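You operate a simulated robot arm through the tools that you are given. There is no shell and no other tool. Be economical: measure what you need, move in short steps, check, and stop when the job is done.

The job below is to be done with a simulated robot arm. You get a single attempt, and the scene is never put back.

JOB
Plug the grey lead into its socket and switch the amplifier to TAPE.
Fine: volume right down before the plug goes in, back at the half mark after; the amplifier stays on.
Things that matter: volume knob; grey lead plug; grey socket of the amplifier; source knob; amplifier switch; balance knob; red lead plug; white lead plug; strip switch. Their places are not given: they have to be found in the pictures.

It is judged by the outcome, as a careful person would: the job done as asked, and still so three seconds after it is handed in. It fails if anything else is knocked over, pushed out of place, dropped, spilled or broken.

ROBOT AND FRAMES
A 7-joint arm with a two-finger parallel gripper, fixed in place. Base frame: the origin is at the foot of the arm, x ahead of it, y to its left, z up. Readings come in cm, rad, newtons and seconds.
With the tool pointing down near the work surface it reaches from about 28 to 68 cm from the base axis. Its first joint turns from -1.152 to 1.152 rad. Payload 1.57 kg.
The TCP is the grasp point between the finger pads, 3 cm short of the fingertips. In the tool frame z runs along the fingers and y along their closing line. Largest opening 11 cm; finger width 2.4, thickness 1.2; the body of the gripper, 4.8 by 11.2 cm, starts 7.8 cm behind the TCP.
Orientation is told as [roll, pitch, yaw] about the base's x, y, z axes, in that order, counted from this pose: with the fingers straight down and closing along the base's y, the tool's x points along the base's -x, its y along +y and its z along -z.

CONTROLS
- The arm moves only by the tool send_rows. Its argument "motion" is one flat list of numbers, 7 for each row, row after row: the shift along the base's x, y, z in cm, then the turn, a rotation vector about the base's x, y, z in rad, then the gripper command, from -1 (fully open) to 1 (shut), values between in proportion. In form: [dx, dy, dz, wx, wy, wz, jaw, dx, dy, dz, wx, wy, wz, jaw, ...]. A call has 1 to 8 rows; each row shifts and turns the commanded pose from where the row before left it. A row lasts 0.2 s, in which the tool goes at most 5 cm and 0.15 rad; a call with a longer step from one row to the next is refused whole, and so is a gripper value outside its range. Where a pose cannot be reached the arm comes as near as it can. A force on the tool above 40 N (or 10 N above the force at the start of the call, whichever is more), or a blocked arm, ends the call early, and 0.2 s more pass. The fingers move at their own pace (about 10.8 cm/s each) and stop on an object; they squeeze with about 32 N. The grip force told is the motor's: it shows also when the fingers shut on nothing. Time passes only in rows, and 0.2 s behind the last, so rows that do not move let the fingers close. It gives the time, the measured TCP pose, the force on the tool (base axes), the opening and the grip force at its end, in the units of the frame above (readings bear some noise).
- Cameras (640 x 400 px; columns grow to the right, rows downward): "scene" is fixed at [15.86, -39.25, 139.55]; the picture's right is [0.81, -0.59, 0.00], its down [-0.39, -0.53, -0.76] and it looks along [0.45, 0.61, -0.65] (base axes); focal length 321 px, centre (320, 200). "wrist" rides on the gripper at [-3.6, 0, -8] in the tool frame; the picture's right is [0.00, -1.00, 0.00], its down [0.97, 0.00, -0.24] and it looks along [0.24, 0.00, 0.97] (tool axes); focal length 218 px, centre (320, 200).
- snapshot(camera): a new picture of that camera. It takes no simulated time.
- pixel_to_xyz(camera, pixels): for up to 12 pixels [column, row] of the newest picture of that camera ("zoom" is the newest enlarged one), the place [x, y, z] in the base frame of the surface seen there, good to about 0.3 cm. It takes no simulated time.
- close_up(camera, box): a new picture of the part [left, top, right, bottom] of that camera's present view, enlarged. It takes no simulated time.
- job_done(): hands the job in; it is judged then, once.

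Keep the steps short. Do not move on a guess: measure, check each grasp and each placing, and mend mistakes. In all there are 80 turns and 34 pictures (those below and enlarged ones count). Leave the gripper open and the arm clear of the work at the hand-in unless told otherwise, and finish with a single line.

The tools are called after "Emit:" as name(argument=value, ...) on one line, values as JSON. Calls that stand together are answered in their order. send_rows: Moves the arm, as the interface text tells. Its arguments: {"type":"object","properties":{"motion":{"type":"array"}},"required":["motion"]} The other tools are called the same way: snapshot (camera) takes a picture; pixel_to_xyz (camera, pixels) gives the place of the surface under pixels of a picture; close_up (camera, box) takes an enlarged picture of a part of a camera's view; job_done () hands the job in.

At the start:

```text
time_s: 0.0
eef_pos: [41.81, -7.85, 108.69]
tcp_rot: [-0.002, 0.0, -0.001]
force: [-0.4, 0.4, -0.3]
grip_width: 11.0
gripper_force: 0.1
```

scene: 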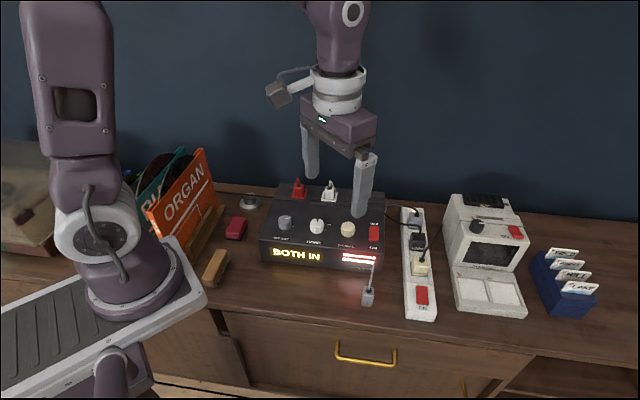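
wrist: 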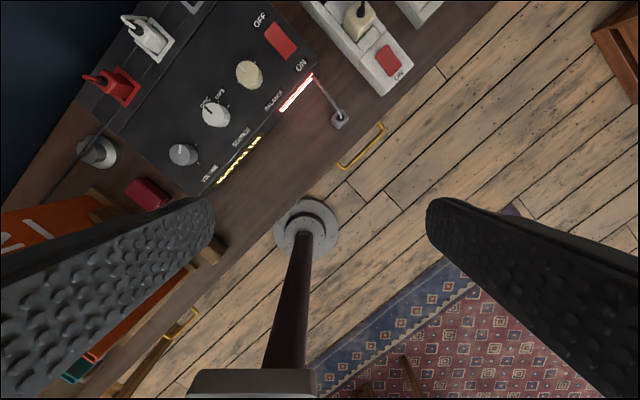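

I see the amplifier in the scene picture around (320,230), with the grey plug perhaps at (367,297). I'll take enlarged views of both.

Emit:
close_up(camera="scene", box=[250, 170, 450, 320])

Emit:
close_up(camera="wrist", box=[70, 0, 430, 225])

```text
2.67 times, centred on (350, 245) of scene
```

zoom: 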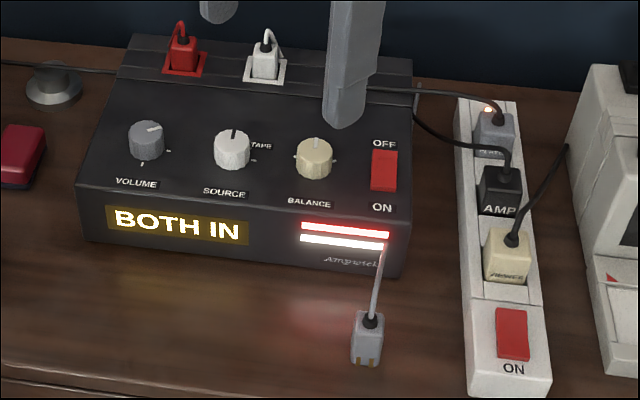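

```text
1.78 times, centred on (250, 112) of wrist
```

zoom: 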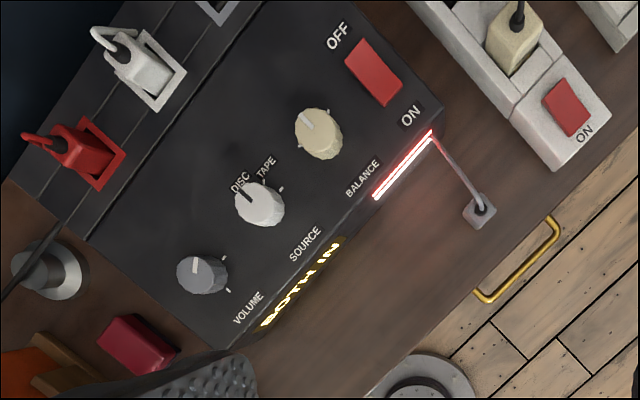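

The grey plug stands on the table in front of the amplifier, and a finger hides the third socket. I'll measure what is visible in the enlarged wrist view: knobs, switch, corners, plug.

Emit:
pixel_to_xyz(camera="zoom", pixels=[[202, 270], [258, 200], [318, 130], [373, 72], [481, 208], [92, 238], [215, 345], [430, 130], [75, 145], [140, 65], [100, 180], [560, 105]])

Emit:
send_rows(motion=[-3, -3, 1, 0, 0, -0.15, -1, -3, -3, 1, 0, 0, -0.15, -1, -3, -3, 1, 0, 0, -0.15, -1, 0, -3, 0, 0, 0, -0.15, -1])

Emit:
snapshot(camera="wrist")

Emit:
close_up(camera="scene", box=[250, 170, 450, 320])

```text
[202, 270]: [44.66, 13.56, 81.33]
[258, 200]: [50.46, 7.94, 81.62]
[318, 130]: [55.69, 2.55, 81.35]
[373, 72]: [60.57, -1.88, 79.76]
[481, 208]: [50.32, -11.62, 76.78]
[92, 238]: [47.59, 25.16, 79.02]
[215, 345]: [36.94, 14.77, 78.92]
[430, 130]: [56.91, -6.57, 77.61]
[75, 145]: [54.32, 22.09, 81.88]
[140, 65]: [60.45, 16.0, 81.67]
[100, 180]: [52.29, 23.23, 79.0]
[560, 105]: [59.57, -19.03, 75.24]
```

```text
time_s: 1.0
eef_pos: [32.92, -19.95, 111.65]
tcp_rot: [0.0, 0.0, -0.603]
force: [-0.2, -0.3, 0.6]
grip_width: 11.03
gripper_force: 0.0
```

```text
29 pictures are left
```

wrist: 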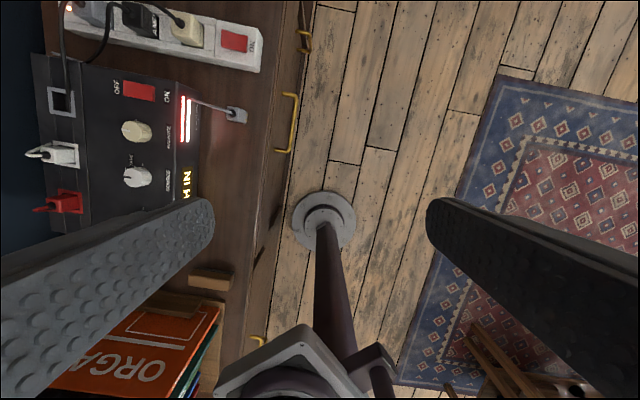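

```text
2.67 times, centred on (350, 245) of scene
```

zoom: 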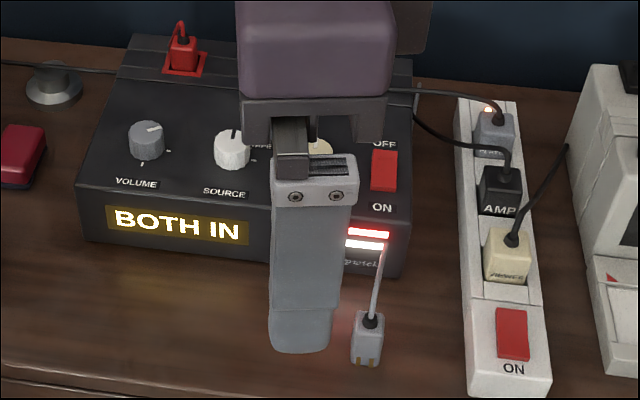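

The grey socket shows at about (61,100) in the wrist picture. The amplifier is turned about -45° in base axes. I'll bring the camera over it, with the tool at yaw about -0.785.

Emit:
send_rows(motion=[3, 4, -2, 0, 0, -0.09, -1, 3, 4, -2, 0, 0, -0.092, -1, 3, 4, -2, 0, 0, 0, -1, 2, 4, -2, 0, 0, 0, -1, 1.5, 4, -2, 0, 0, 0, -1, 1.5, 3, -2, 0, 0, 0, -1])

Emit:
snapshot(camera="wrist")

```text
refused: row 1 steps farther than a row can; nothing moved
```

```text
27 pictures are left
```

wrist: 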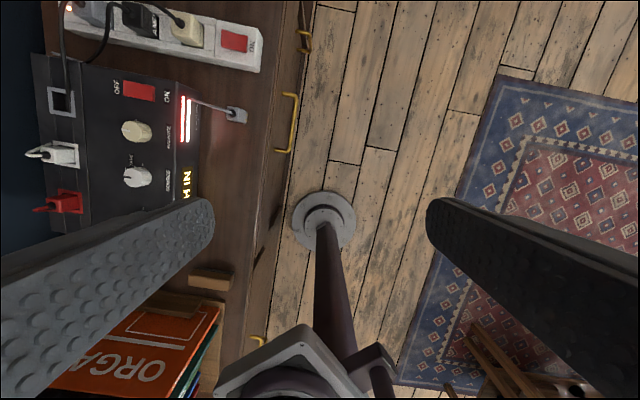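

The step was too long, at 5.4 cm. I'll send shorter ones.

Emit:
send_rows(motion=[2, 3.5, -1.5, 0, 0, -0.09, -1, 2, 3.5, -1.5, 0, 0, -0.092, -1, 2, 3.5, -1.5, 0, 0, 0, -1, 2, 3.5, -1.5, 0, 0, 0, -1, 2, 3.5, -1.5, 0, 0, 0, -1, 2, 3.5, -1.5, 0, 0, 0, -1, 2, 3, -2, 0, 0, 0, -1])

Emit:
snapshot(camera="wrist")

```text
time_s: 2.6
eef_pos: [46.77, 4.09, 100.63]
tcp_rot: [-0.001, 0.0, -0.781]
force: [-0.7, 0.4, 0.2]
grip_width: 10.96
gripper_force: 0.1
```

```text
26 pictures are left
```

wrist: 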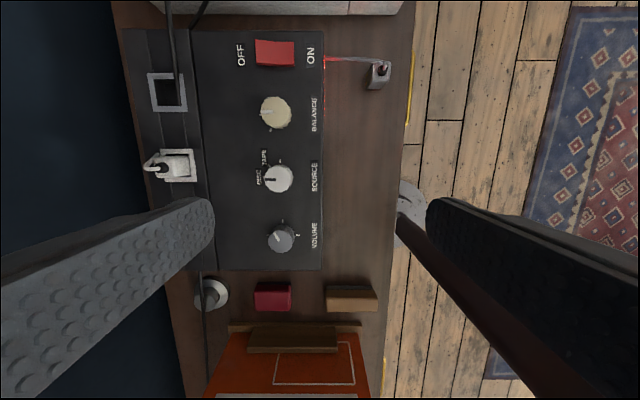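

Emit:
close_up(camera="wrist", box=[216, 150, 344, 270])

Emit:
pixel_to_xyz(camera="wrist", pixels=[[281, 239], [278, 179], [276, 112], [275, 53], [168, 94], [172, 94], [150, 75], [182, 74], [187, 110], [153, 110], [379, 75], [185, 165]])

Emit:
close_up(camera="wrist", box=[130, 40, 210, 190])

Emit:
close_up(camera="wrist", box=[310, 40, 410, 105])

```text
3.33 times, centred on (280, 210) of wrist
```

zoom: 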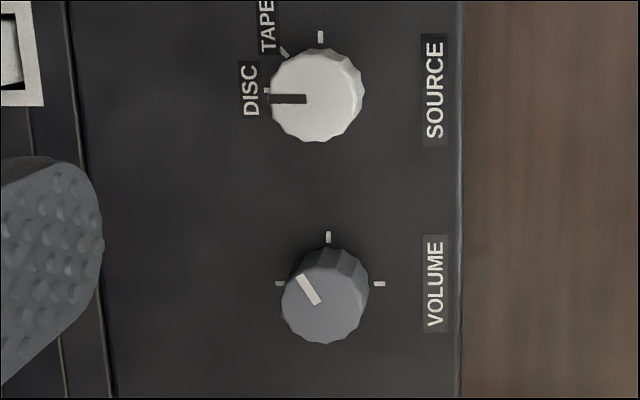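

```text
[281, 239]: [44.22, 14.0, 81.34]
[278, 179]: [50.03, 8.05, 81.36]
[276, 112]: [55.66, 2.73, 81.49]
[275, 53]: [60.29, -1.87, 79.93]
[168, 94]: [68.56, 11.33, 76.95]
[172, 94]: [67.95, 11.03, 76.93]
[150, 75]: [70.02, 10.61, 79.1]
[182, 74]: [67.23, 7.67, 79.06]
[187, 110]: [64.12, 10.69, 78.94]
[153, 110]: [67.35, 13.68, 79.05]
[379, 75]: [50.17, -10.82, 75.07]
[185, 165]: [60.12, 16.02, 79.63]
```

```text
2.67 times, centred on (170, 115) of wrist
```

zoom: 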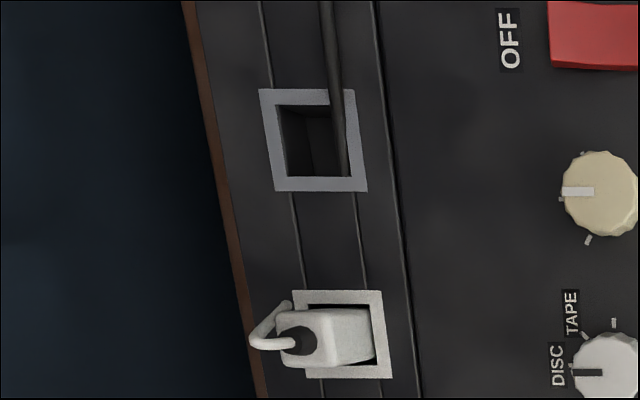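

```text
6.15 times, centred on (360, 72) of wrist
```

zoom: 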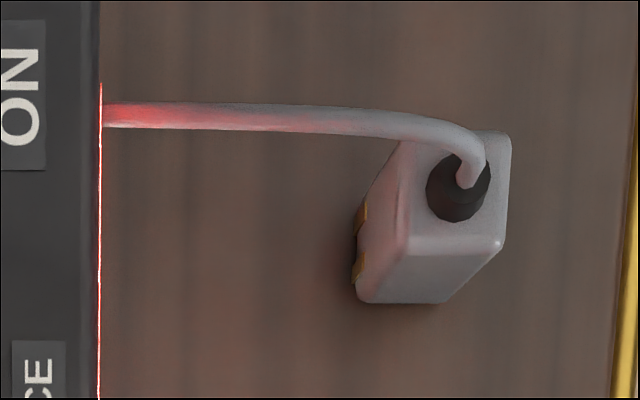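

A dark cord seems to run over the grey socket, at about (177,96) in the wrist picture. I'll measure along it and look from the scene camera.

Emit:
pixel_to_xyz(camera="wrist", pixels=[[172, 20], [173, 50], [175, 75], [177, 90], [177.5, 97], [178, 103], [200, 8], [165, 100]])

Emit:
close_up(camera="scene", box=[330, 170, 450, 245])

```text
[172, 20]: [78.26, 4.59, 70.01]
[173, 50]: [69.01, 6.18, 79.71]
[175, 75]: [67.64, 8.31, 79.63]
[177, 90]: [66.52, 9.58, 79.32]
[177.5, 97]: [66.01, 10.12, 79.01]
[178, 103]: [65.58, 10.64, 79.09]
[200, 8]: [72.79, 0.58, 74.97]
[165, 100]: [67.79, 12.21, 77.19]
```

```text
5.33 times, centred on (390, 208) of scene
```

zoom: 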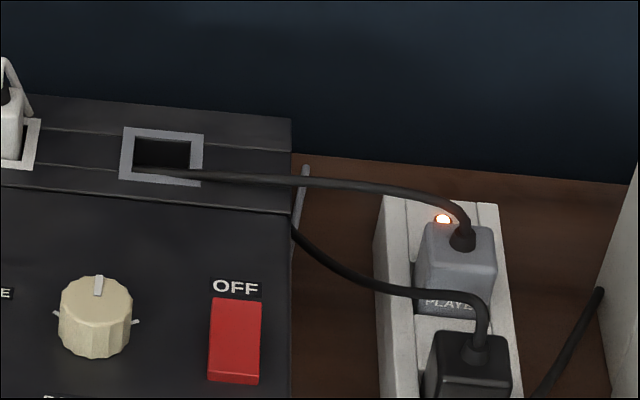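

The PLAYER cord lies only along the front edge of the socket rim, at z about 79. Next I measure the grey plug's corners, the cord's end and the rim's inner corners.

Emit:
pixel_to_xyz(camera="wrist", pixels=[[374.8, 78.8], [388.5, 78.8], [389.5, 64], [374.5, 68], [368, 87.5], [378, 88], [370, 82], [382, 71], [345, 58], [329, 58]])

Emit:
close_up(camera="scene", box=[340, 240, 400, 320])

```text
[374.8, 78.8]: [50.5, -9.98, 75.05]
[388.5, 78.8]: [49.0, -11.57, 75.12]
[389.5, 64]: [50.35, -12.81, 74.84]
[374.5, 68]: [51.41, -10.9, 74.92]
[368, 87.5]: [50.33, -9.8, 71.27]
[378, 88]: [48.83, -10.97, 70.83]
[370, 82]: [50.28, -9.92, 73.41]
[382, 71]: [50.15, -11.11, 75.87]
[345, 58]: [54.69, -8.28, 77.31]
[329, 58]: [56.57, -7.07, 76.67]
```

```text
5.00 times, centred on (370, 280) of scene
```

zoom: 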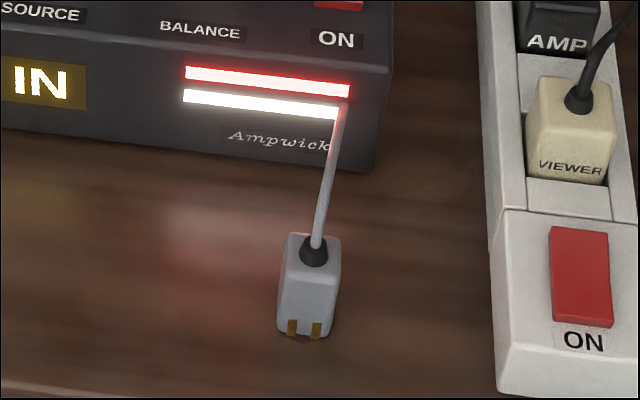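

The plug is about 2.3 cm square with its top at z 75, upright and aligned with the amplifier. The socket centre is about (67.2,10.7).

In the operator's view the volume pointer is at about 50° clockwise from 12 o'clock, with marks at 12 (down), 3 (half) and 6. The source knob is on DISC, and TAPE is 45° clockwise from it. I'll start with volume and move above that knob at about (44.3,13.8).

Emit:
send_rows(motion=[-0.5, 2.4, -2.5, 0, 0, 0, -0.5, -0.5, 2.4, -2.5, 0, 0, 0, 0, -0.5, 2.4, -2.5, 0, 0, 0, 0.09, -0.5, 2.4, -2.5, 0, 0, 0, 0.09, -0.45, 0.1, -2, 0, 0, 0, 0.09, 0, 0, 0, 0, 0, 0, 0.09])

Emit:
snapshot(camera="wrist")

```text
time_s: 4.0
eef_pos: [44.26, 13.8, 88.88]
tcp_rot: [0.001, 0.0, -0.782]
force: [0.2, -0.4, 0.5]
grip_width: 5.01
gripper_force: 0.1
```

```text
20 pictures are left
```

wrist: 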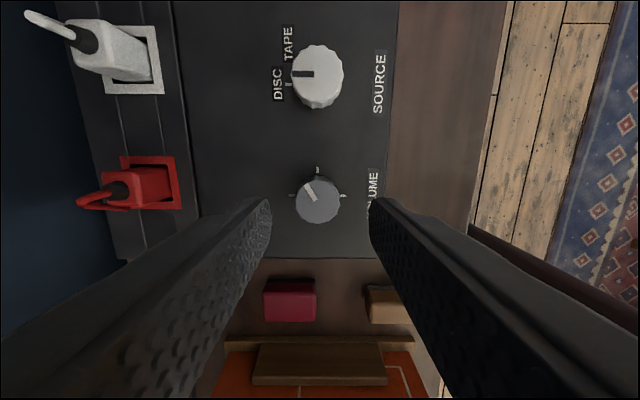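

The knob sits centred between the fingers at (317,200). I'll go down to z of about 82.4 and close.

Emit:
send_rows(motion=[-0.15, 0.15, -3, 0, 0, 0, 0.09, 0, 0, -2, 0, 0, 0, 0.09, 0, 0, -1.4, 0, 0, 0, 0.09, 0, 0, 0, 0, 0, 0, 0.6, 0, 0, 0, 0, 0, 0, 0.6, 0, 0, 0, 0, 0, 0, 0.6])

```text
time_s: 5.4
eef_pos: [44.33, 14.01, 82.55]
tcp_rot: [0.005, -0.003, -0.783]
force: [11.4, 10.9, -1.6]
grip_width: 3.33
gripper_force: 41.2
```

It's gripping at 3.33 cm with a sideways load of about 15 N toward the amplifier's back. I'll ease the tool that way before turning.

Emit:
send_rows(motion=[0.12, 0.12, 0, 0, 0, 0, 0.6, 0, 0, 0, 0, 0, 0, 0.6])

```text
time_s: 6.0
eef_pos: [44.36, 14.01, 82.6]
tcp_rot: [-0.001, 0.001, -0.782]
force: [8.6, 6.5, 15.4]
grip_width: 3.3
gripper_force: 41.0
```

Emit:
send_rows(motion=[0.05, 0.05, 0, 0, 0, 0.1, 0.6, 0, 0, 0, 0, 0, 0.1, 0.6, 0, 0, 0, 0, 0, 0.1, 0.6, 0, 0, 0, 0, 0, 0.1, 0.6, 0, 0, 0, 0, 0, 0.1, 0.6])

Emit:
close_up(camera="scene", box=[250, 185, 400, 285])

```text
time_s: 7.2
eef_pos: [44.5, 14.28, 82.43]
tcp_rot: [0.004, -0.003, -0.279]
force: [12.7, 19.2, 30.0]
grip_width: 3.32
gripper_force: 41.2
```

```text
4.00 times, centred on (325, 235) of scene
```

zoom: 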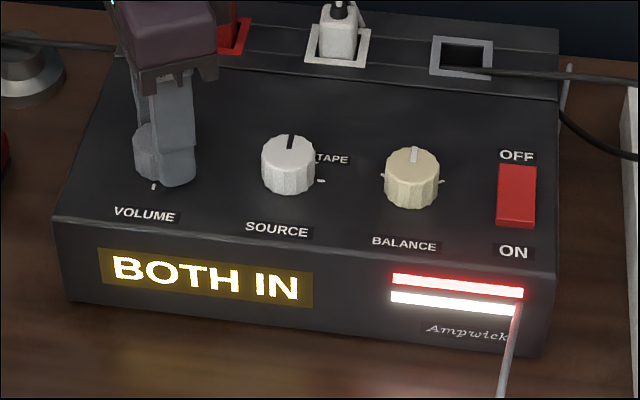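

The knob is turning with the hand. An upward force of 30 N suggests the tips are pressing the panel, so I'll ease up slightly and keep turning.

Emit:
send_rows(motion=[0, 0, 0.25, 0, 0, 0, 0.6, 0.05, 0.15, 0, 0, 0, 0.1, 0.6, 0, 0, 0, 0, 0, 0.1, 0.6, 0, 0, 0, 0, 0, 0.1, 0.6, 0, 0, 0, 0, 0, 0.1, 0.6])

```text
time_s: 8.4
eef_pos: [44.54, 14.35, 82.48]
tcp_rot: [0.002, 0.0, 0.123]
force: [7.9, 30.0, -27.9]
grip_width: 3.34
gripper_force: 41.3
```

I've turned about 0.9 rad. I'll open, lift and look at the pointer.

Emit:
send_rows(motion=[0, 0, -0.1, 0, 0, 0, 0.09, 0, 0, 0, 0, 0, 0, 0.09, 0, 0, 3, 0, 0, 0, 0.09, 0, 0, 3, 0, 0, 0, 0.09, 0, 0, 0, 0, 0, 0, 0.09])

Emit:
close_up(camera="wrist", box=[240, 140, 400, 240])

```text
time_s: 9.6
eef_pos: [44.46, 14.22, 88.51]
tcp_rot: [-0.001, -0.001, 0.119]
force: [-0.2, -0.2, 0.5]
grip_width: 4.99
gripper_force: 0.1
```

```text
4.00 times, centred on (320, 190) of wrist
```

zoom: 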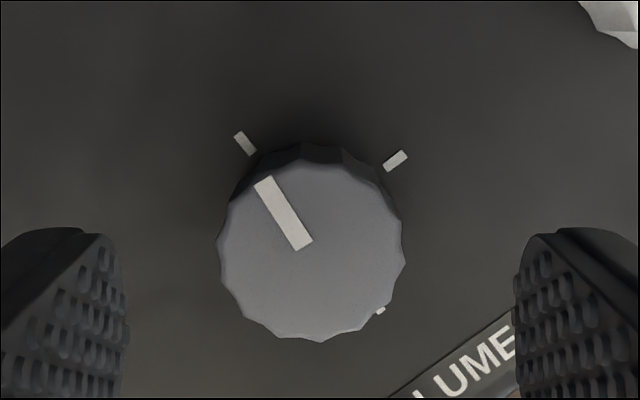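

The pointer is about 8° short of the 12 o'clock mark. I'll regrip, recentred by (-0.29,+0.13), and turn about 0.14 rad more.

Emit:
send_rows(motion=[-0.27, 0.13, -3, 0, 0, 0, 0.09, 0, 0, -2.8, 0, 0, 0, 0.09, 0, 0, 0, 0, 0, 0, 0.6, 0, 0, 0, 0, 0, 0, 0.6, 0, 0, 0, 0, 0, 0, 0.6])

Emit:
send_rows(motion=[0, 0, 0, 0, 0, 0.07, 0.6, 0, 0, 0, 0, 0, 0.07, 0.6, 0, 0, 0, 0, 0, 0, 0.6])

Emit:
send_rows(motion=[0, 0, 0, 0, 0, 0, 0.09, 0, 0, 0, 0, 0, 0, 0.09, 0, 0, 3, 0, 0, 0, 0.09, 0, 0, 3, 0, 0, 0, 0.09, 0, 0, 0, 0, 0, 0, 0.09])

Emit:
close_up(camera="wrist", box=[240, 140, 400, 240])

```text
time_s: 10.8
eef_pos: [44.31, 14.36, 82.68]
tcp_rot: [-0.001, -0.001, 0.119]
force: [-3.4, 0.3, 8.6]
grip_width: 3.33
gripper_force: 41.2
```

```text
time_s: 11.6
eef_pos: [44.24, 14.41, 82.65]
tcp_rot: [-0.001, -0.002, 0.258]
force: [1.8, 4.0, 6.0]
grip_width: 3.28
gripper_force: 41.1
```

```text
time_s: 12.8
eef_pos: [44.06, 14.56, 88.65]
tcp_rot: [0.001, -0.001, 0.259]
force: [0.2, 0.3, -0.1]
grip_width: 4.98
gripper_force: 0.2
```

```text
4.00 times, centred on (320, 190) of wrist
```

zoom: 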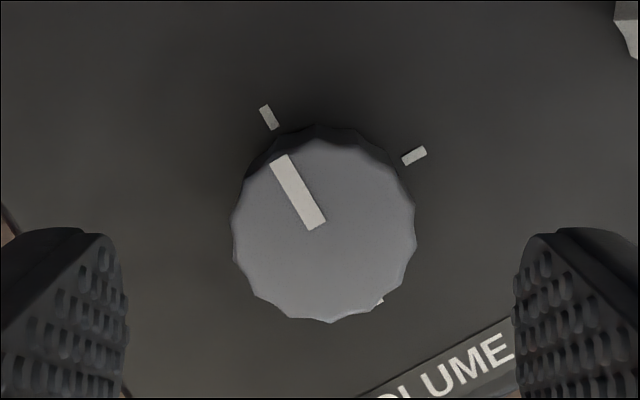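

The volume pointer now lines up with the 12 o'clock mark. Next I go over the plug at (50.3,-11.4) and turn to yaw 0.785, so the fingers close along the amplifier's left-right line and clear the lead.

Emit:
send_rows(motion=[0.9, -3.7, 1, 0, 0, 0.075, 0.09, 0.9, -3.7, 0, 0, 0, 0.075, 0.09, 0.9, -3.7, 0, 0, 0, 0.075, 0.09, 0.9, -3.7, 0, 0, 0, 0.075, 0.09, 0.9, -3.7, 0, 0, 0, 0.075, 0.09, 0.9, -3.7, 0, 0, 0, 0.075, 0.09, 0.9, -3.7, -2, 0, 0, 0.076, 0.09, 0, 0, -3, 0, 0, 0, 0.09])

Emit:
snapshot(camera="wrist")

```text
time_s: 14.6
eef_pos: [50.55, -11.39, 84.73]
tcp_rot: [-0.001, -0.001, 0.785]
force: [-0.2, 0.4, 0.2]
grip_width: 5.01
gripper_force: 0.2
```

```text
16 pictures are left
```

wrist: 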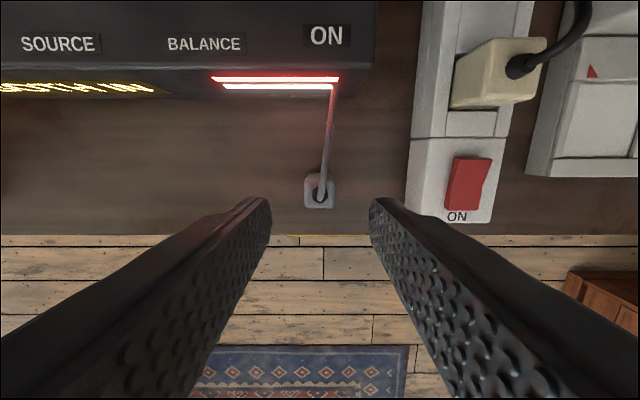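

The plug is centred at (320,191), and 190.8 was expected. The strip is well clear. I'll go down to z 76 and close.

Emit:
send_rows(motion=[0, 0, -4, 0, 0, 0, 0.09, 0, 0, -3, 0, 0, 0, 0.09, 0, 0, -1.75, 0, 0, 0, 0.09, 0, 0, 0, 0, 0, 0, 0.7, 0, 0, 0, 0, 0, 0, 0.7, 0, 0, 0, 0, 0, 0, 0.7])

```text
time_s: 16.0
eef_pos: [50.61, -11.49, 75.87]
tcp_rot: [0.0, 0.0, 0.785]
force: [0.0, -0.1, 0.2]
grip_width: 2.5
gripper_force: 32.1
```

It holds the plug at 2.5 cm with 32 N. I'll lift and check force and view.

Emit:
send_rows(motion=[0, 0, 2, 0, 0, 0, 0.7, 0, 0, 3, 0, 0, 0, 0.7, 0, 0, 4, 0, 0, 0, 0.7, 0, 0, 4, 0, 0, 0, 0.7])

Emit:
snapshot(camera="scene")

```text
time_s: 17.0
eef_pos: [50.48, -11.44, 88.96]
tcp_rot: [0.001, 0.001, 0.784]
force: [-0.6, 0.1, -1.0]
grip_width: 2.52
gripper_force: 31.8
```

```text
15 pictures are left
```

scene: 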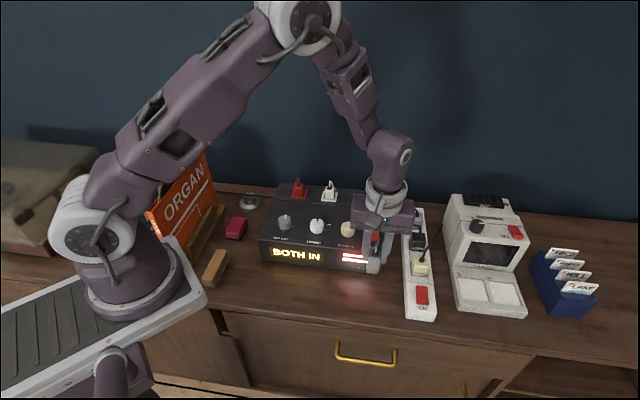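

The plug came up free, with no pull from the lead. I'll carry it to above the socket at (67.2,10.65), z about 91.

Emit:
send_rows(motion=[0, 0, 2, 0, 0, 0, 0.7, 2.4, 3.15, 0, 0, 0, 0, 0.7, 2.4, 3.15, 0, 0, 0, 0, 0.7, 2.4, 3.15, 0, 0, 0, 0, 0.7, 2.4, 3.15, 0, 0, 0, 0, 0.7, 2.4, 3.15, 0, 0, 0, 0, 0.7, 2.4, 3.15, 0, 0, 0, 0, 0.7, 2.3, 3.15, 0, 0, 0, 0, 0.7])

Emit:
snapshot(camera="wrist")

Emit:
close_up(camera="scene", box=[310, 150, 430, 225])

```text
time_s: 18.8
eef_pos: [67.19, 10.49, 90.8]
tcp_rot: [-0.001, 0.002, 0.782]
force: [-0.4, -0.2, -0.3]
grip_width: 2.51
gripper_force: 31.4
```

```text
14 pictures are left
```

wrist: 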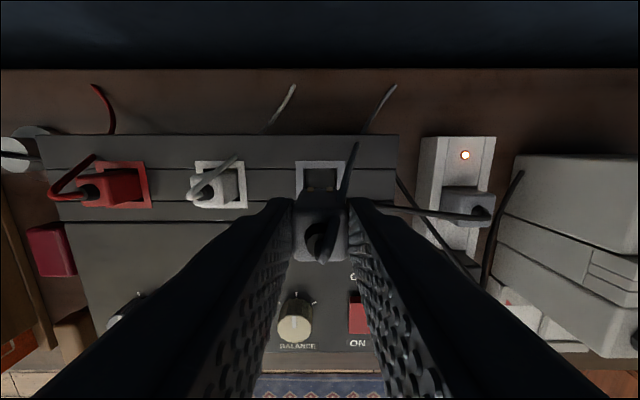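

```text
5.33 times, centred on (370, 188) of scene
```

zoom: 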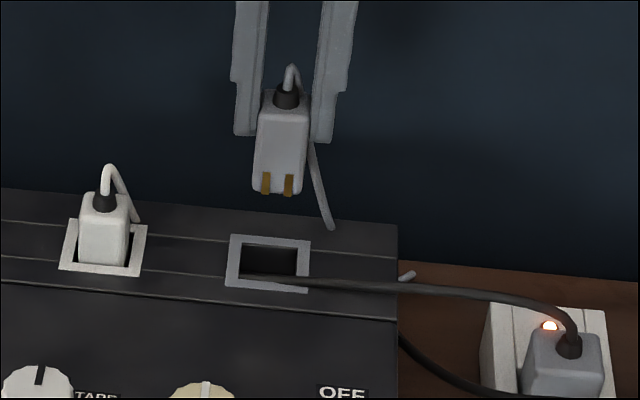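

It hangs upright above the socket and reach is fine. I'll measure the rim corners and cord in this enlarged scene view, and the white plug's seat for comparison.

Emit:
pixel_to_xyz(camera="zoom", pixels=[[232, 237], [308, 243], [229, 284], [306, 290], [243, 243], [297, 249], [240, 275], [297, 278], [270, 279], [250, 279], [64, 267], [141, 272]])

Emit:
pixel_to_xyz(camera="zoom", pixels=[[70, 222], [146, 228], [82, 260], [124, 264], [320, 284], [360, 286], [265, 188], [297, 193], [268, 150], [300, 150]])

```text
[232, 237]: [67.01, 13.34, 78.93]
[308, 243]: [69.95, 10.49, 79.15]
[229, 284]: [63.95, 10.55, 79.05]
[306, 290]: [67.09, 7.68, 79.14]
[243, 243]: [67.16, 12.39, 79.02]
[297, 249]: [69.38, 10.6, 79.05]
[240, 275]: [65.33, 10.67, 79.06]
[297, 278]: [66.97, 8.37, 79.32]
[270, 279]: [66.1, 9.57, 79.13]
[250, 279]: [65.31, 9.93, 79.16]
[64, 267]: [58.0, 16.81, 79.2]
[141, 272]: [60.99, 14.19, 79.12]
```

```text
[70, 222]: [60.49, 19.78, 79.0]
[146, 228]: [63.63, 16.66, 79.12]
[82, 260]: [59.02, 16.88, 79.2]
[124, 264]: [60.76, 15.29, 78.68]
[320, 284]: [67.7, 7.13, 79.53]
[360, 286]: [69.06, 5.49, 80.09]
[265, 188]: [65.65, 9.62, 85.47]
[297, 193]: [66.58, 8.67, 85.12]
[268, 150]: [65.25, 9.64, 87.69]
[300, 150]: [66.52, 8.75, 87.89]
```

The socket centre comes out at (67.0,10.52). I'll shift about 0.14 cm left and lower until the plug's bottom is just above the rim, then look.

Emit:
send_rows(motion=[-0.1, 0.1, -2, 0, 0, 0, 0.7, 0, 0, -1.5, 0, 0, 0, 0.7, 0, 0, -1, 0, 0, 0, 0.7, 0, 0, 0, 0, 0, 0, 0.7])

Emit:
close_up(camera="scene", box=[330, 165, 410, 215])

Emit:
close_up(camera="wrist", box=[260, 130, 400, 270])

```text
time_s: 19.8
eef_pos: [67.17, 10.59, 86.23]
tcp_rot: [0.0, 0.0, 0.786]
force: [-1.1, 0.0, -0.7]
grip_width: 2.53
gripper_force: 32.2
```

```text
8.00 times, centred on (370, 190) of scene
```

zoom: 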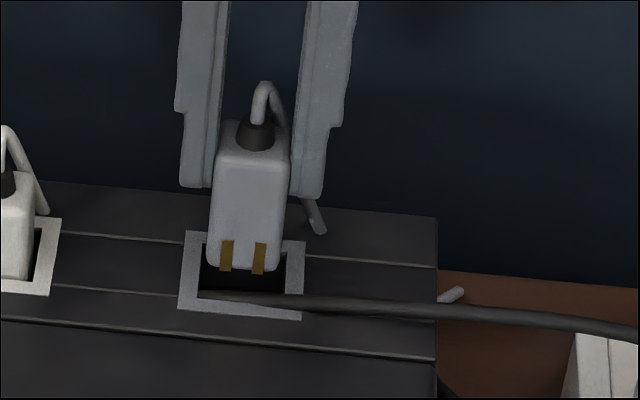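

```text
2.86 times, centred on (330, 200) of wrist
```

zoom: 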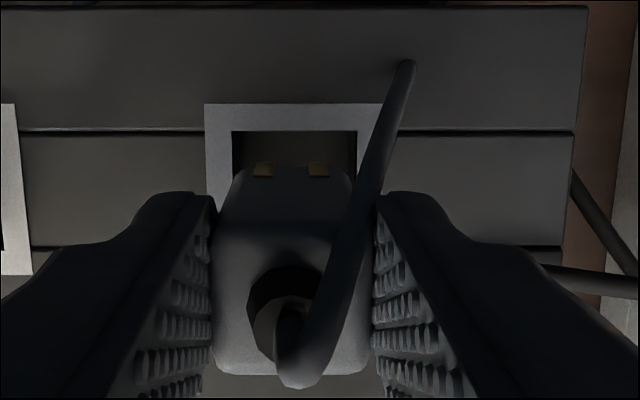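

Left-right is centred. The plug sits about 0.28 cm too far forward in the socket opening, so I'll shift back by that and lower slowly, watching the force.

Emit:
send_rows(motion=[0.2, 0.2, 0, 0, 0, 0, 0.7, 0, 0, -0.5, 0, 0, 0, 0.7, 0, 0, -0.5, 0, 0, 0, 0.7, 0, 0, -0.4, 0, 0, 0, 0.7, 0, 0, -0.3, 0, 0, 0, 0.7])

```text
time_s: 21.0
eef_pos: [67.26, 10.81, 84.84]
tcp_rot: [0.0, 0.0, 0.787]
force: [0.9, -0.5, -0.3]
grip_width: 2.5
gripper_force: 32.3
```

Emit:
send_rows(motion=[0, 0, -0.4, 0, 0, 0, 0.7, 0, 0, -0.4, 0, 0, 0, 0.7, 0, 0, -0.3, 0, 0, 0, 0.7, 0, 0, 0, 0, 0, 0, 0.7])

Emit:
close_up(camera="scene", box=[330, 165, 410, 215])

```text
time_s: 22.0
eef_pos: [67.23, 10.85, 83.75]
tcp_rot: [0.001, 0.0, 0.786]
force: [-0.1, -0.5, -0.6]
grip_width: 2.48
gripper_force: 31.7
```

```text
8.00 times, centred on (370, 190) of scene
```

zoom: 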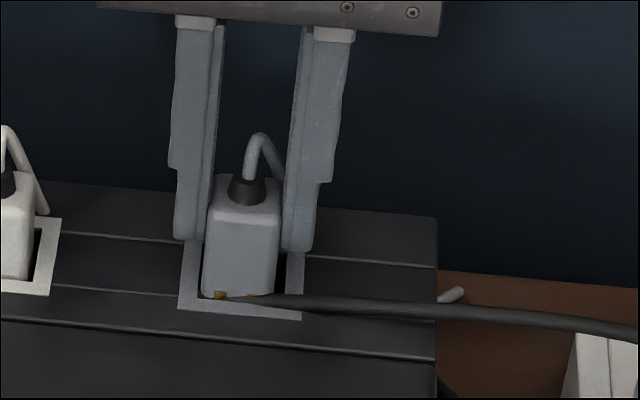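

It's going in cleanly with no contact force. I'll continue down until it seats, at TCP about 82.8.

Emit:
send_rows(motion=[0, 0, -0.3, 0, 0, 0, 0.7, 0, 0, -0.3, 0, 0, 0, 0.7, 0, 0, -0.25, 0, 0, 0, 0.7, 0, 0, 0, 0, 0, 0, 0.7])

```text
time_s: 23.0
eef_pos: [67.29, 10.78, 82.9]
tcp_rot: [-0.001, 0.0, 0.785]
force: [-1.8, -2.0, 5.6]
grip_width: 2.5
gripper_force: 32.0
```

First contact, 5.6 N upward. I'll press a little more.

Emit:
send_rows(motion=[0, 0, -0.15, 0, 0, 0, 0.7, 0, 0, -0.15, 0, 0, 0, 0.7, 0, 0, 0, 0, 0, 0, 0.7])

Emit:
close_up(camera="scene", box=[270, 165, 430, 285])

```text
time_s: 23.8
eef_pos: [67.36, 10.92, 82.62]
tcp_rot: [-0.003, -0.003, 0.784]
force: [0.3, 0.3, 25.2]
grip_width: 2.52
gripper_force: 31.9
```

```text
3.33 times, centred on (350, 225) of scene
```

zoom: 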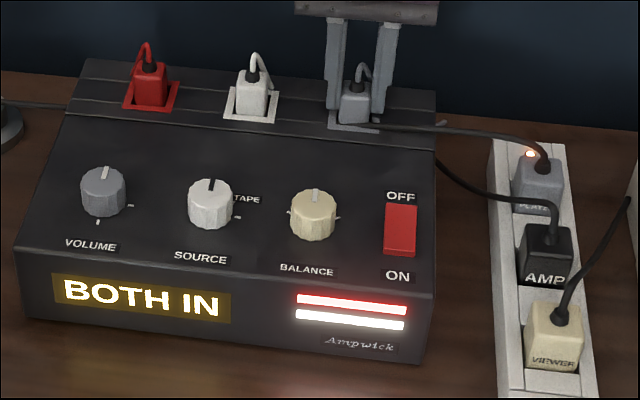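

The volume pointer is still at 12 and the plug is seated. I'll release, lift and check.

Emit:
send_rows(motion=[0, 0, 0.1, 0, 0, 0, 0.7, 0, 0, 0.05, 0, 0, 0, 0.3, 0, 0, 0, 0, 0, 0, 0.2, 0, 0, 2.5, 0, 0, 0, 0.2, 0, 0, 4, 0, 0, 0, 0.2, -3, -2, 1.5, 0, 0, 0, 0.09])

Emit:
close_up(camera="scene", box=[330, 165, 410, 215])

```text
time_s: 25.2
eef_pos: [64.2, 8.73, 90.56]
tcp_rot: [0.0, 0.002, 0.783]
force: [0.3, 0.2, -0.8]
grip_width: 5.01
gripper_force: 0.1
```

```text
8.00 times, centred on (370, 190) of scene
```

zoom: 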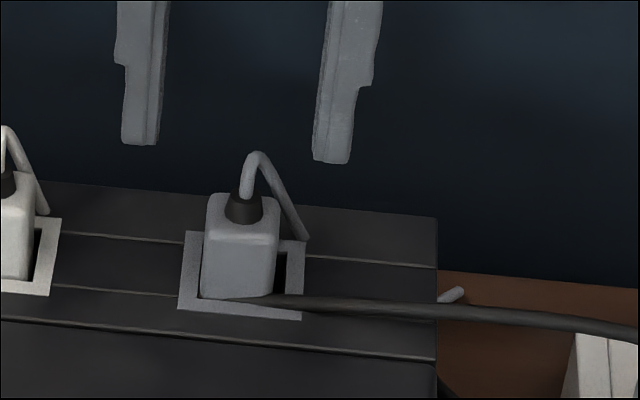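

The plug stands upright in its socket. I'll compare its top height with the white plug's.

Emit:
pixel_to_xyz(camera="zoom", pixels=[[222, 222], [255, 228], [20, 188], [10, 192], [215, 285], [265, 288]])

```text
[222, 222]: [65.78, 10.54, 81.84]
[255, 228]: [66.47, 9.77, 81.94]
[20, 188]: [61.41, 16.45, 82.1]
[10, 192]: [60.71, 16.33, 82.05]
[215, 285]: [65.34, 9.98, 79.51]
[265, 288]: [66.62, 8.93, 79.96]
```

The grey top is at 81.9 and the white at 82.07, so it's seated. Next is the source knob; I move above it at (50.0,8.2).

Emit:
send_rows(motion=[-3.6, -0.1, 0, 0, 0, 0, 0.09, -3.6, -0.1, 0, 0, 0, 0, 0.09, -3.6, -0.1, 0, 0, 0, 0, 0.09, -3.4, -0.2, -1.8, 0, 0, 0, 0.09, 0, 0, 0, 0, 0, 0, 0.09])

Emit:
close_up(camera="wrist", box=[240, 140, 400, 240])

```text
time_s: 26.4
eef_pos: [50.05, 8.49, 88.51]
tcp_rot: [0.001, 0.0, 0.784]
force: [0.3, 1.2, -0.5]
grip_width: 5.0
gripper_force: 0.1
```

```text
4.00 times, centred on (320, 190) of wrist
```

zoom: 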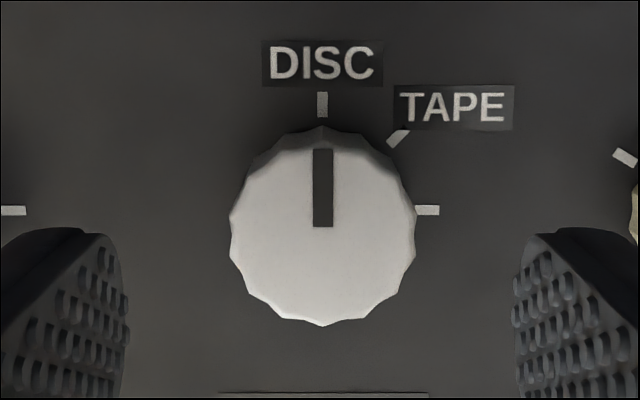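

The knob is centred, with its pointer at DISC and the TAPE tick 45° clockwise. I'll go down, grip and turn -0.785 rad.

Emit:
send_rows(motion=[0, 0, -3, 0, 0, 0, 0.09, 0, 0, -2.8, 0, 0, 0, 0.09, 0, 0, 0, 0, 0, 0, 0.6, 0, 0, 0, 0, 0, 0, 0.6, 0, 0, 0, 0, 0, 0, 0.6])

Emit:
send_rows(motion=[0, 0, 0, 0, 0, -0.1, 0.6, 0, 0, 0, 0, 0, -0.12, 0.6, 0, 0, 0, 0, 0, -0.12, 0.6, 0, 0, 0, 0, 0, -0.12, 0.6, 0, 0, 0, 0, 0, -0.12, 0.6, 0, 0, 0, 0, 0, -0.12, 0.6, 0, 0, 0, 0, 0, -0.09, 0.6, 0, 0, 0, 0, 0, 0, 0.6])

Emit:
send_rows(motion=[0, 0, 0, 0, 0, 0, 0.09, 0, 0, 0, 0, 0, 0, 0.09, 0, 0, 3, 0, 0, 0, 0.09, 0, 0, 3, 0, 0, 0, 0.09, 0, 0, 0, 0, 0, 0, 0.09])

Emit:
close_up(camera="wrist", box=[240, 140, 400, 240])

```text
time_s: 27.6
eef_pos: [50.09, 8.34, 82.98]
tcp_rot: [0.0, -0.001, 0.785]
force: [-5.7, 0.4, 13.2]
grip_width: 3.33
gripper_force: 41.5
```

```text
time_s: 29.4
eef_pos: [50.08, 8.38, 82.99]
tcp_rot: [-0.001, 0.001, -0.007]
force: [12.9, 8.4, -27.4]
grip_width: 3.36
gripper_force: 41.1
```

```text
time_s: 30.6
eef_pos: [50.08, 8.3, 89.07]
tcp_rot: [-0.001, 0.0, -0.005]
force: [0.2, 0.3, 0.3]
grip_width: 5.01
gripper_force: 0.0
```

```text
4.00 times, centred on (320, 190) of wrist
```

zoom: 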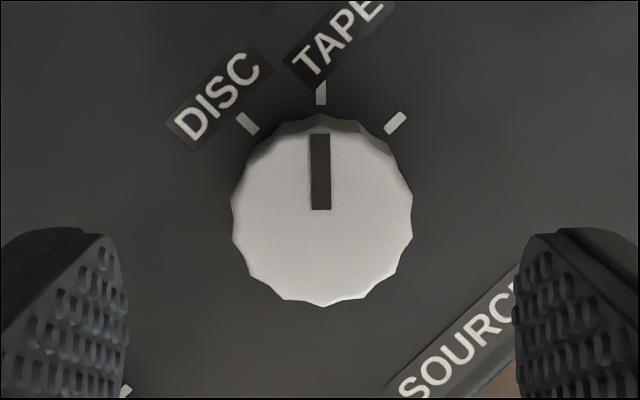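

The pointer is on TAPE. Back to the volume knob at (44.2,14.4), with the wrist turned to +0.785 so I can turn 90° clockwise.

Emit:
send_rows(motion=[-1, 1, 0, 0, 0, 0.13, 0.09, -1, 1, 0, 0, 0, 0.13, 0.09, -1, 1, 0, 0, 0, 0.13, 0.09, -1, 1, 0, 0, 0, 0.13, 0.09, -1, 1, 0, 0, 0, 0.13, 0.09, -0.85, 1.1, -0.4, 0, 0, 0.14, 0.09, 0, 0, 0, 0, 0, 0, 0.09])

Emit:
close_up(camera="wrist", box=[240, 140, 400, 240])

```text
time_s: 32.2
eef_pos: [44.2, 14.24, 88.71]
tcp_rot: [0.0, -0.001, 0.788]
force: [0.5, -0.2, 0.2]
grip_width: 5.01
gripper_force: 0.0
```

```text
4.00 times, centred on (320, 190) of wrist
```

zoom: 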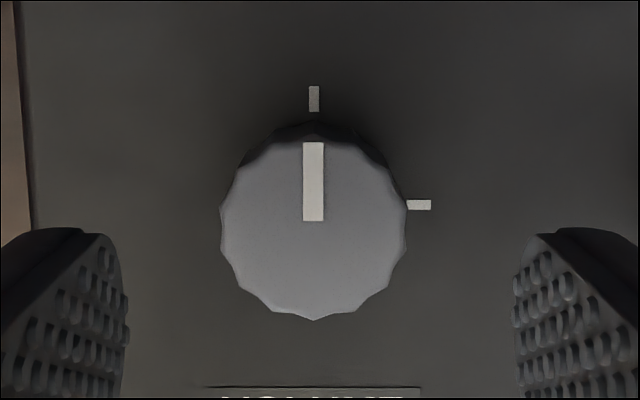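

The volume was exactly at its down mark. I'll grip and turn -1.571 rad to the 3 o'clock half mark.

Emit:
send_rows(motion=[0, 0.15, -3, 0, 0, 0, 0.09, 0, 0, -2.8, 0, 0, 0, 0.09, 0, 0, 0, 0, 0, 0, 0.6, 0, 0, 0, 0, 0, 0, 0.6, 0, 0, 0, 0, 0, 0, 0.6])

Emit:
send_rows(motion=[0, 0, 0, 0, 0, -0.1, 0.6, 0, 0, 0, 0, 0, -0.12, 0.6, 0, 0, 0, 0, 0, -0.12, 0.6, 0, 0, 0, 0, 0, -0.12, 0.6, 0, 0, 0, 0, 0, -0.12, 0.6, 0, 0, 0, 0, 0, -0.12, 0.6, 0, 0, 0, 0, 0, -0.1, 0.6])

Emit:
send_rows(motion=[0, 0, 0, 0, 0, -0.1, 0.6, 0, 0, 0, 0, 0, -0.12, 0.6, 0, 0, 0, 0, 0, -0.12, 0.6, 0, 0, 0, 0, 0, -0.12, 0.6, 0, 0, 0, 0, 0, -0.12, 0.6, 0, 0, 0, 0, 0, -0.12, 0.6, 0, 0, 0, 0, 0, -0.071, 0.6, 0, 0, 0, 0, 0, 0, 0.6])

```text
time_s: 33.4
eef_pos: [44.06, 14.43, 82.93]
tcp_rot: [0.004, -0.001, 0.785]
force: [-14.2, 14.0, 6.1]
grip_width: 3.32
gripper_force: 41.3
```

```text
time_s: 35.0
eef_pos: [44.19, 14.27, 82.87]
tcp_rot: [-0.001, 0.001, -0.021]
force: [-9.9, -4.4, 14.9]
grip_width: 3.31
gripper_force: 41.3
```

```text
time_s: 36.8
eef_pos: [44.08, 14.46, 82.85]
tcp_rot: [-0.003, 0.002, -0.79]
force: [-14.1, -32.0, -0.3]
grip_width: 3.31
gripper_force: 40.9
```

Turned through. I'll release, lift and check the pointer.

Emit:
send_rows(motion=[0, 0, 0, 0, 0, 0, 0.09, 0, 0, 0, 0, 0, 0, 0.09, 0, 0, 3, 0, 0, 0, 0.09, 0, 0, 3, 0, 0, 0, 0.09, 0, 0, 0, 0, 0, 0, 0.09])

Emit:
close_up(camera="wrist", box=[240, 140, 400, 240])

```text
time_s: 38.0
eef_pos: [44.13, 14.65, 88.82]
tcp_rot: [0.0, -0.001, -0.786]
force: [-0.2, -1.4, 0.2]
grip_width: 5.01
gripper_force: 0.1
```

```text
4.00 times, centred on (320, 190) of wrist
```

zoom: 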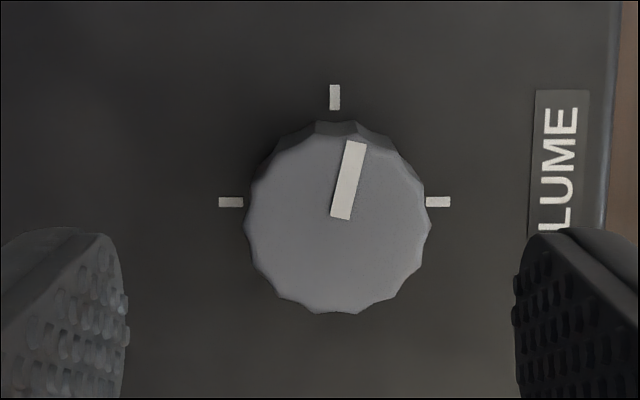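

The pointer is about 12.5° past the half mark. I'll regrip, recentred by (-0.1,-0.34), and turn back +0.218 rad.

Emit:
send_rows(motion=[-0.1, -0.33, -3, 0, 0, 0, 0.09, 0, 0, -2.8, 0, 0, 0, 0.09, 0, 0, 0, 0, 0, 0, 0.6, 0, 0, 0, 0, 0, 0, 0.6, 0, 0, 0, 0, 0, 0, 0.6])

Emit:
send_rows(motion=[0, 0, 0, 0, 0, 0.07, 0.6, 0, 0, 0, 0, 0, 0.07, 0.6, 0, 0, 0, 0, 0, 0.078, 0.6, 0, 0, 0, 0, 0, 0, 0.6, 0, 0, 0, 0, 0, 0, 0.6])

Emit:
send_rows(motion=[0, 0, 0, 0, 0, 0, 0.09, 0, 0, 0, 0, 0, 0, 0.09, 0, 0, 3, 0, 0, 0, 0.09, 0, 0, 3, 0, 0, 0, 0.09, 0, 0, 0, 0, 0, 0, 0.09])

Emit:
close_up(camera="wrist", box=[240, 140, 400, 240])

```text
time_s: 39.2
eef_pos: [44.11, 14.32, 83.16]
tcp_rot: [0.002, 0.0, -0.787]
force: [1.2, 0.8, 17.4]
grip_width: 3.3
gripper_force: 41.2
```

```text
time_s: 40.4
eef_pos: [44.21, 14.23, 83.18]
tcp_rot: [0.003, -0.002, -0.569]
force: [7.1, 7.6, 31.2]
grip_width: 3.3
gripper_force: 41.0
```

```text
time_s: 41.6
eef_pos: [44.1, 14.35, 89.27]
tcp_rot: [0.0, 0.0, -0.569]
force: [-0.3, 0.6, -1.0]
grip_width: 5.0
gripper_force: 0.1
```

```text
4.00 times, centred on (320, 190) of wrist
```

zoom: 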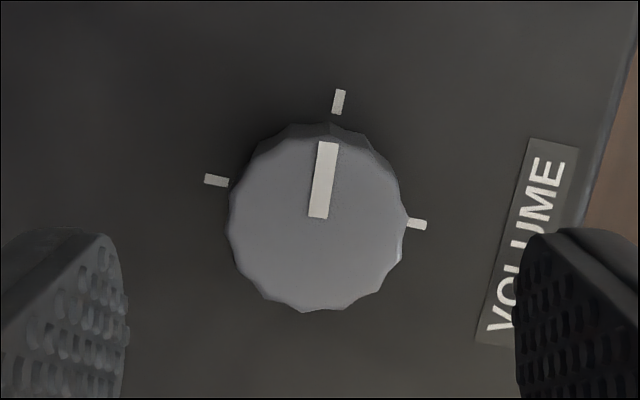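

The pointer is now about 4° short of the half mark. I'll make one fine correction of -0.05 rad, recentring slightly.

Emit:
send_rows(motion=[0, 0, -3, 0, 0, 0, 0.09, 0, 0, -2.9, 0, 0, 0, 0.09, 0, 0, 0, 0, 0, 0, 0.6, 0, 0, 0, 0, 0, 0, 0.6, 0, 0, 0, 0, 0, 0, 0.6, 0, 0, 0, 0, 0, -0.06, 0.6, 0, 0, 0, 0, 0, 0, 0.6])

Emit:
send_rows(motion=[0, 0, 0, 0, 0, 0, 0.09, 0, 0, 0, 0, 0, 0, 0.09, 0, 0, 3, 0, 0, 0, 0.09, 0, 0, 3, 0, 0, 0, 0.09, 0, 0, 0, 0, 0, 0, 0.09])

Emit:
close_up(camera="wrist", box=[240, 140, 400, 240])

```text
time_s: 43.2
eef_pos: [44.15, 14.37, 83.28]
tcp_rot: [0.001, 0.0, -0.629]
force: [-5.1, 5.1, 13.8]
grip_width: 3.27
gripper_force: 40.4
```

```text
time_s: 44.4
eef_pos: [44.03, 14.13, 89.08]
tcp_rot: [0.001, 0.001, -0.631]
force: [-0.5, -0.6, 0.1]
grip_width: 5.01
gripper_force: 0.0
```

```text
4.00 times, centred on (320, 190) of wrist
```

zoom: 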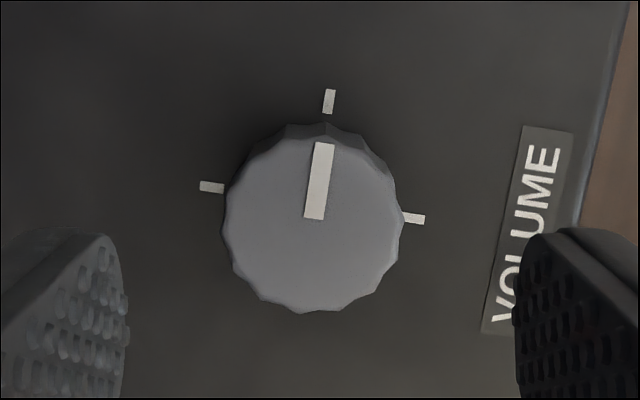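

The pointer and half mark agree to within 1°. I'll lift clear, open the gripper and take a last look at the scene.

Emit:
send_rows(motion=[0, 0, 4, 0, 0, 0, 0.09, -2, -3, 4, 0, 0, 0, -0.5, -2, -4, 4, 0, 0, 0, -1, -2, -4, 2, 0, 0, 0, -1, -2, -4, 1, 0, 0, 0, -1, -1, -4, 0, 0, 0, 0, -1, -1, -4, 0, 0, 0, 0, -1, 0, 0, 0, 0, 0, 0, -1])

Emit:
close_up(camera="scene", box=[220, 160, 460, 310])

```text
refused: row 2 steps farther than a row can; nothing moved
```

```text
2.67 times, centred on (340, 235) of scene
```

zoom: 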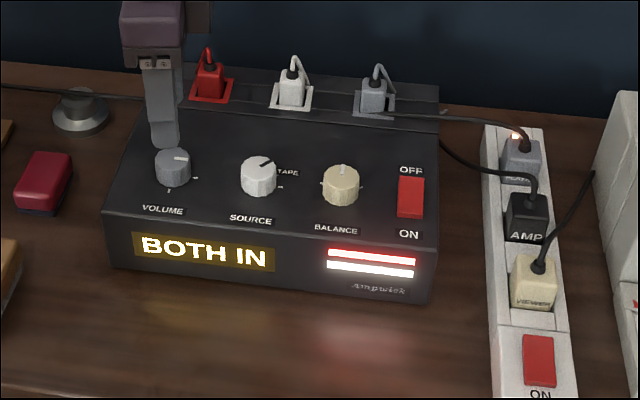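

Everything looks right: plug in, source on TAPE, volume at half, amplifier on. The move was refused for step length, so I'll retreat in shorter steps.

Emit:
send_rows(motion=[0, 0, 4, 0, 0, 0, 0.09, 0, 0, 4.5, 0, 0, 0, 0.09, 0, 0, 4, 0, 0, 0, -0.5, -1.5, -4, 1, 0, 0, 0, -1, -1.5, -4, 1, 0, 0, 0, -1, -1.5, -4, 0, 0, 0, 0, -1, -1, -4, 0, 0, 0, 0, -1, 0, 0, 0, 0, 0, 0, -1])

```text
time_s: 46.2
eef_pos: [38.71, -1.71, 103.51]
tcp_rot: [0.001, 0.001, -0.628]
force: [0.2, 0.6, -0.1]
grip_width: 11.0
gripper_force: 0.1
```

The arm is clear at z 103.5 with the gripper open, so I'm handing in.

Emit:
job_done()

```text
The job is handed in.
```

The grey lead is plugged into its socket, the source is on TAPE, the volume was right down for the plugging and is back at the half mark, and the amplifier stayed on.
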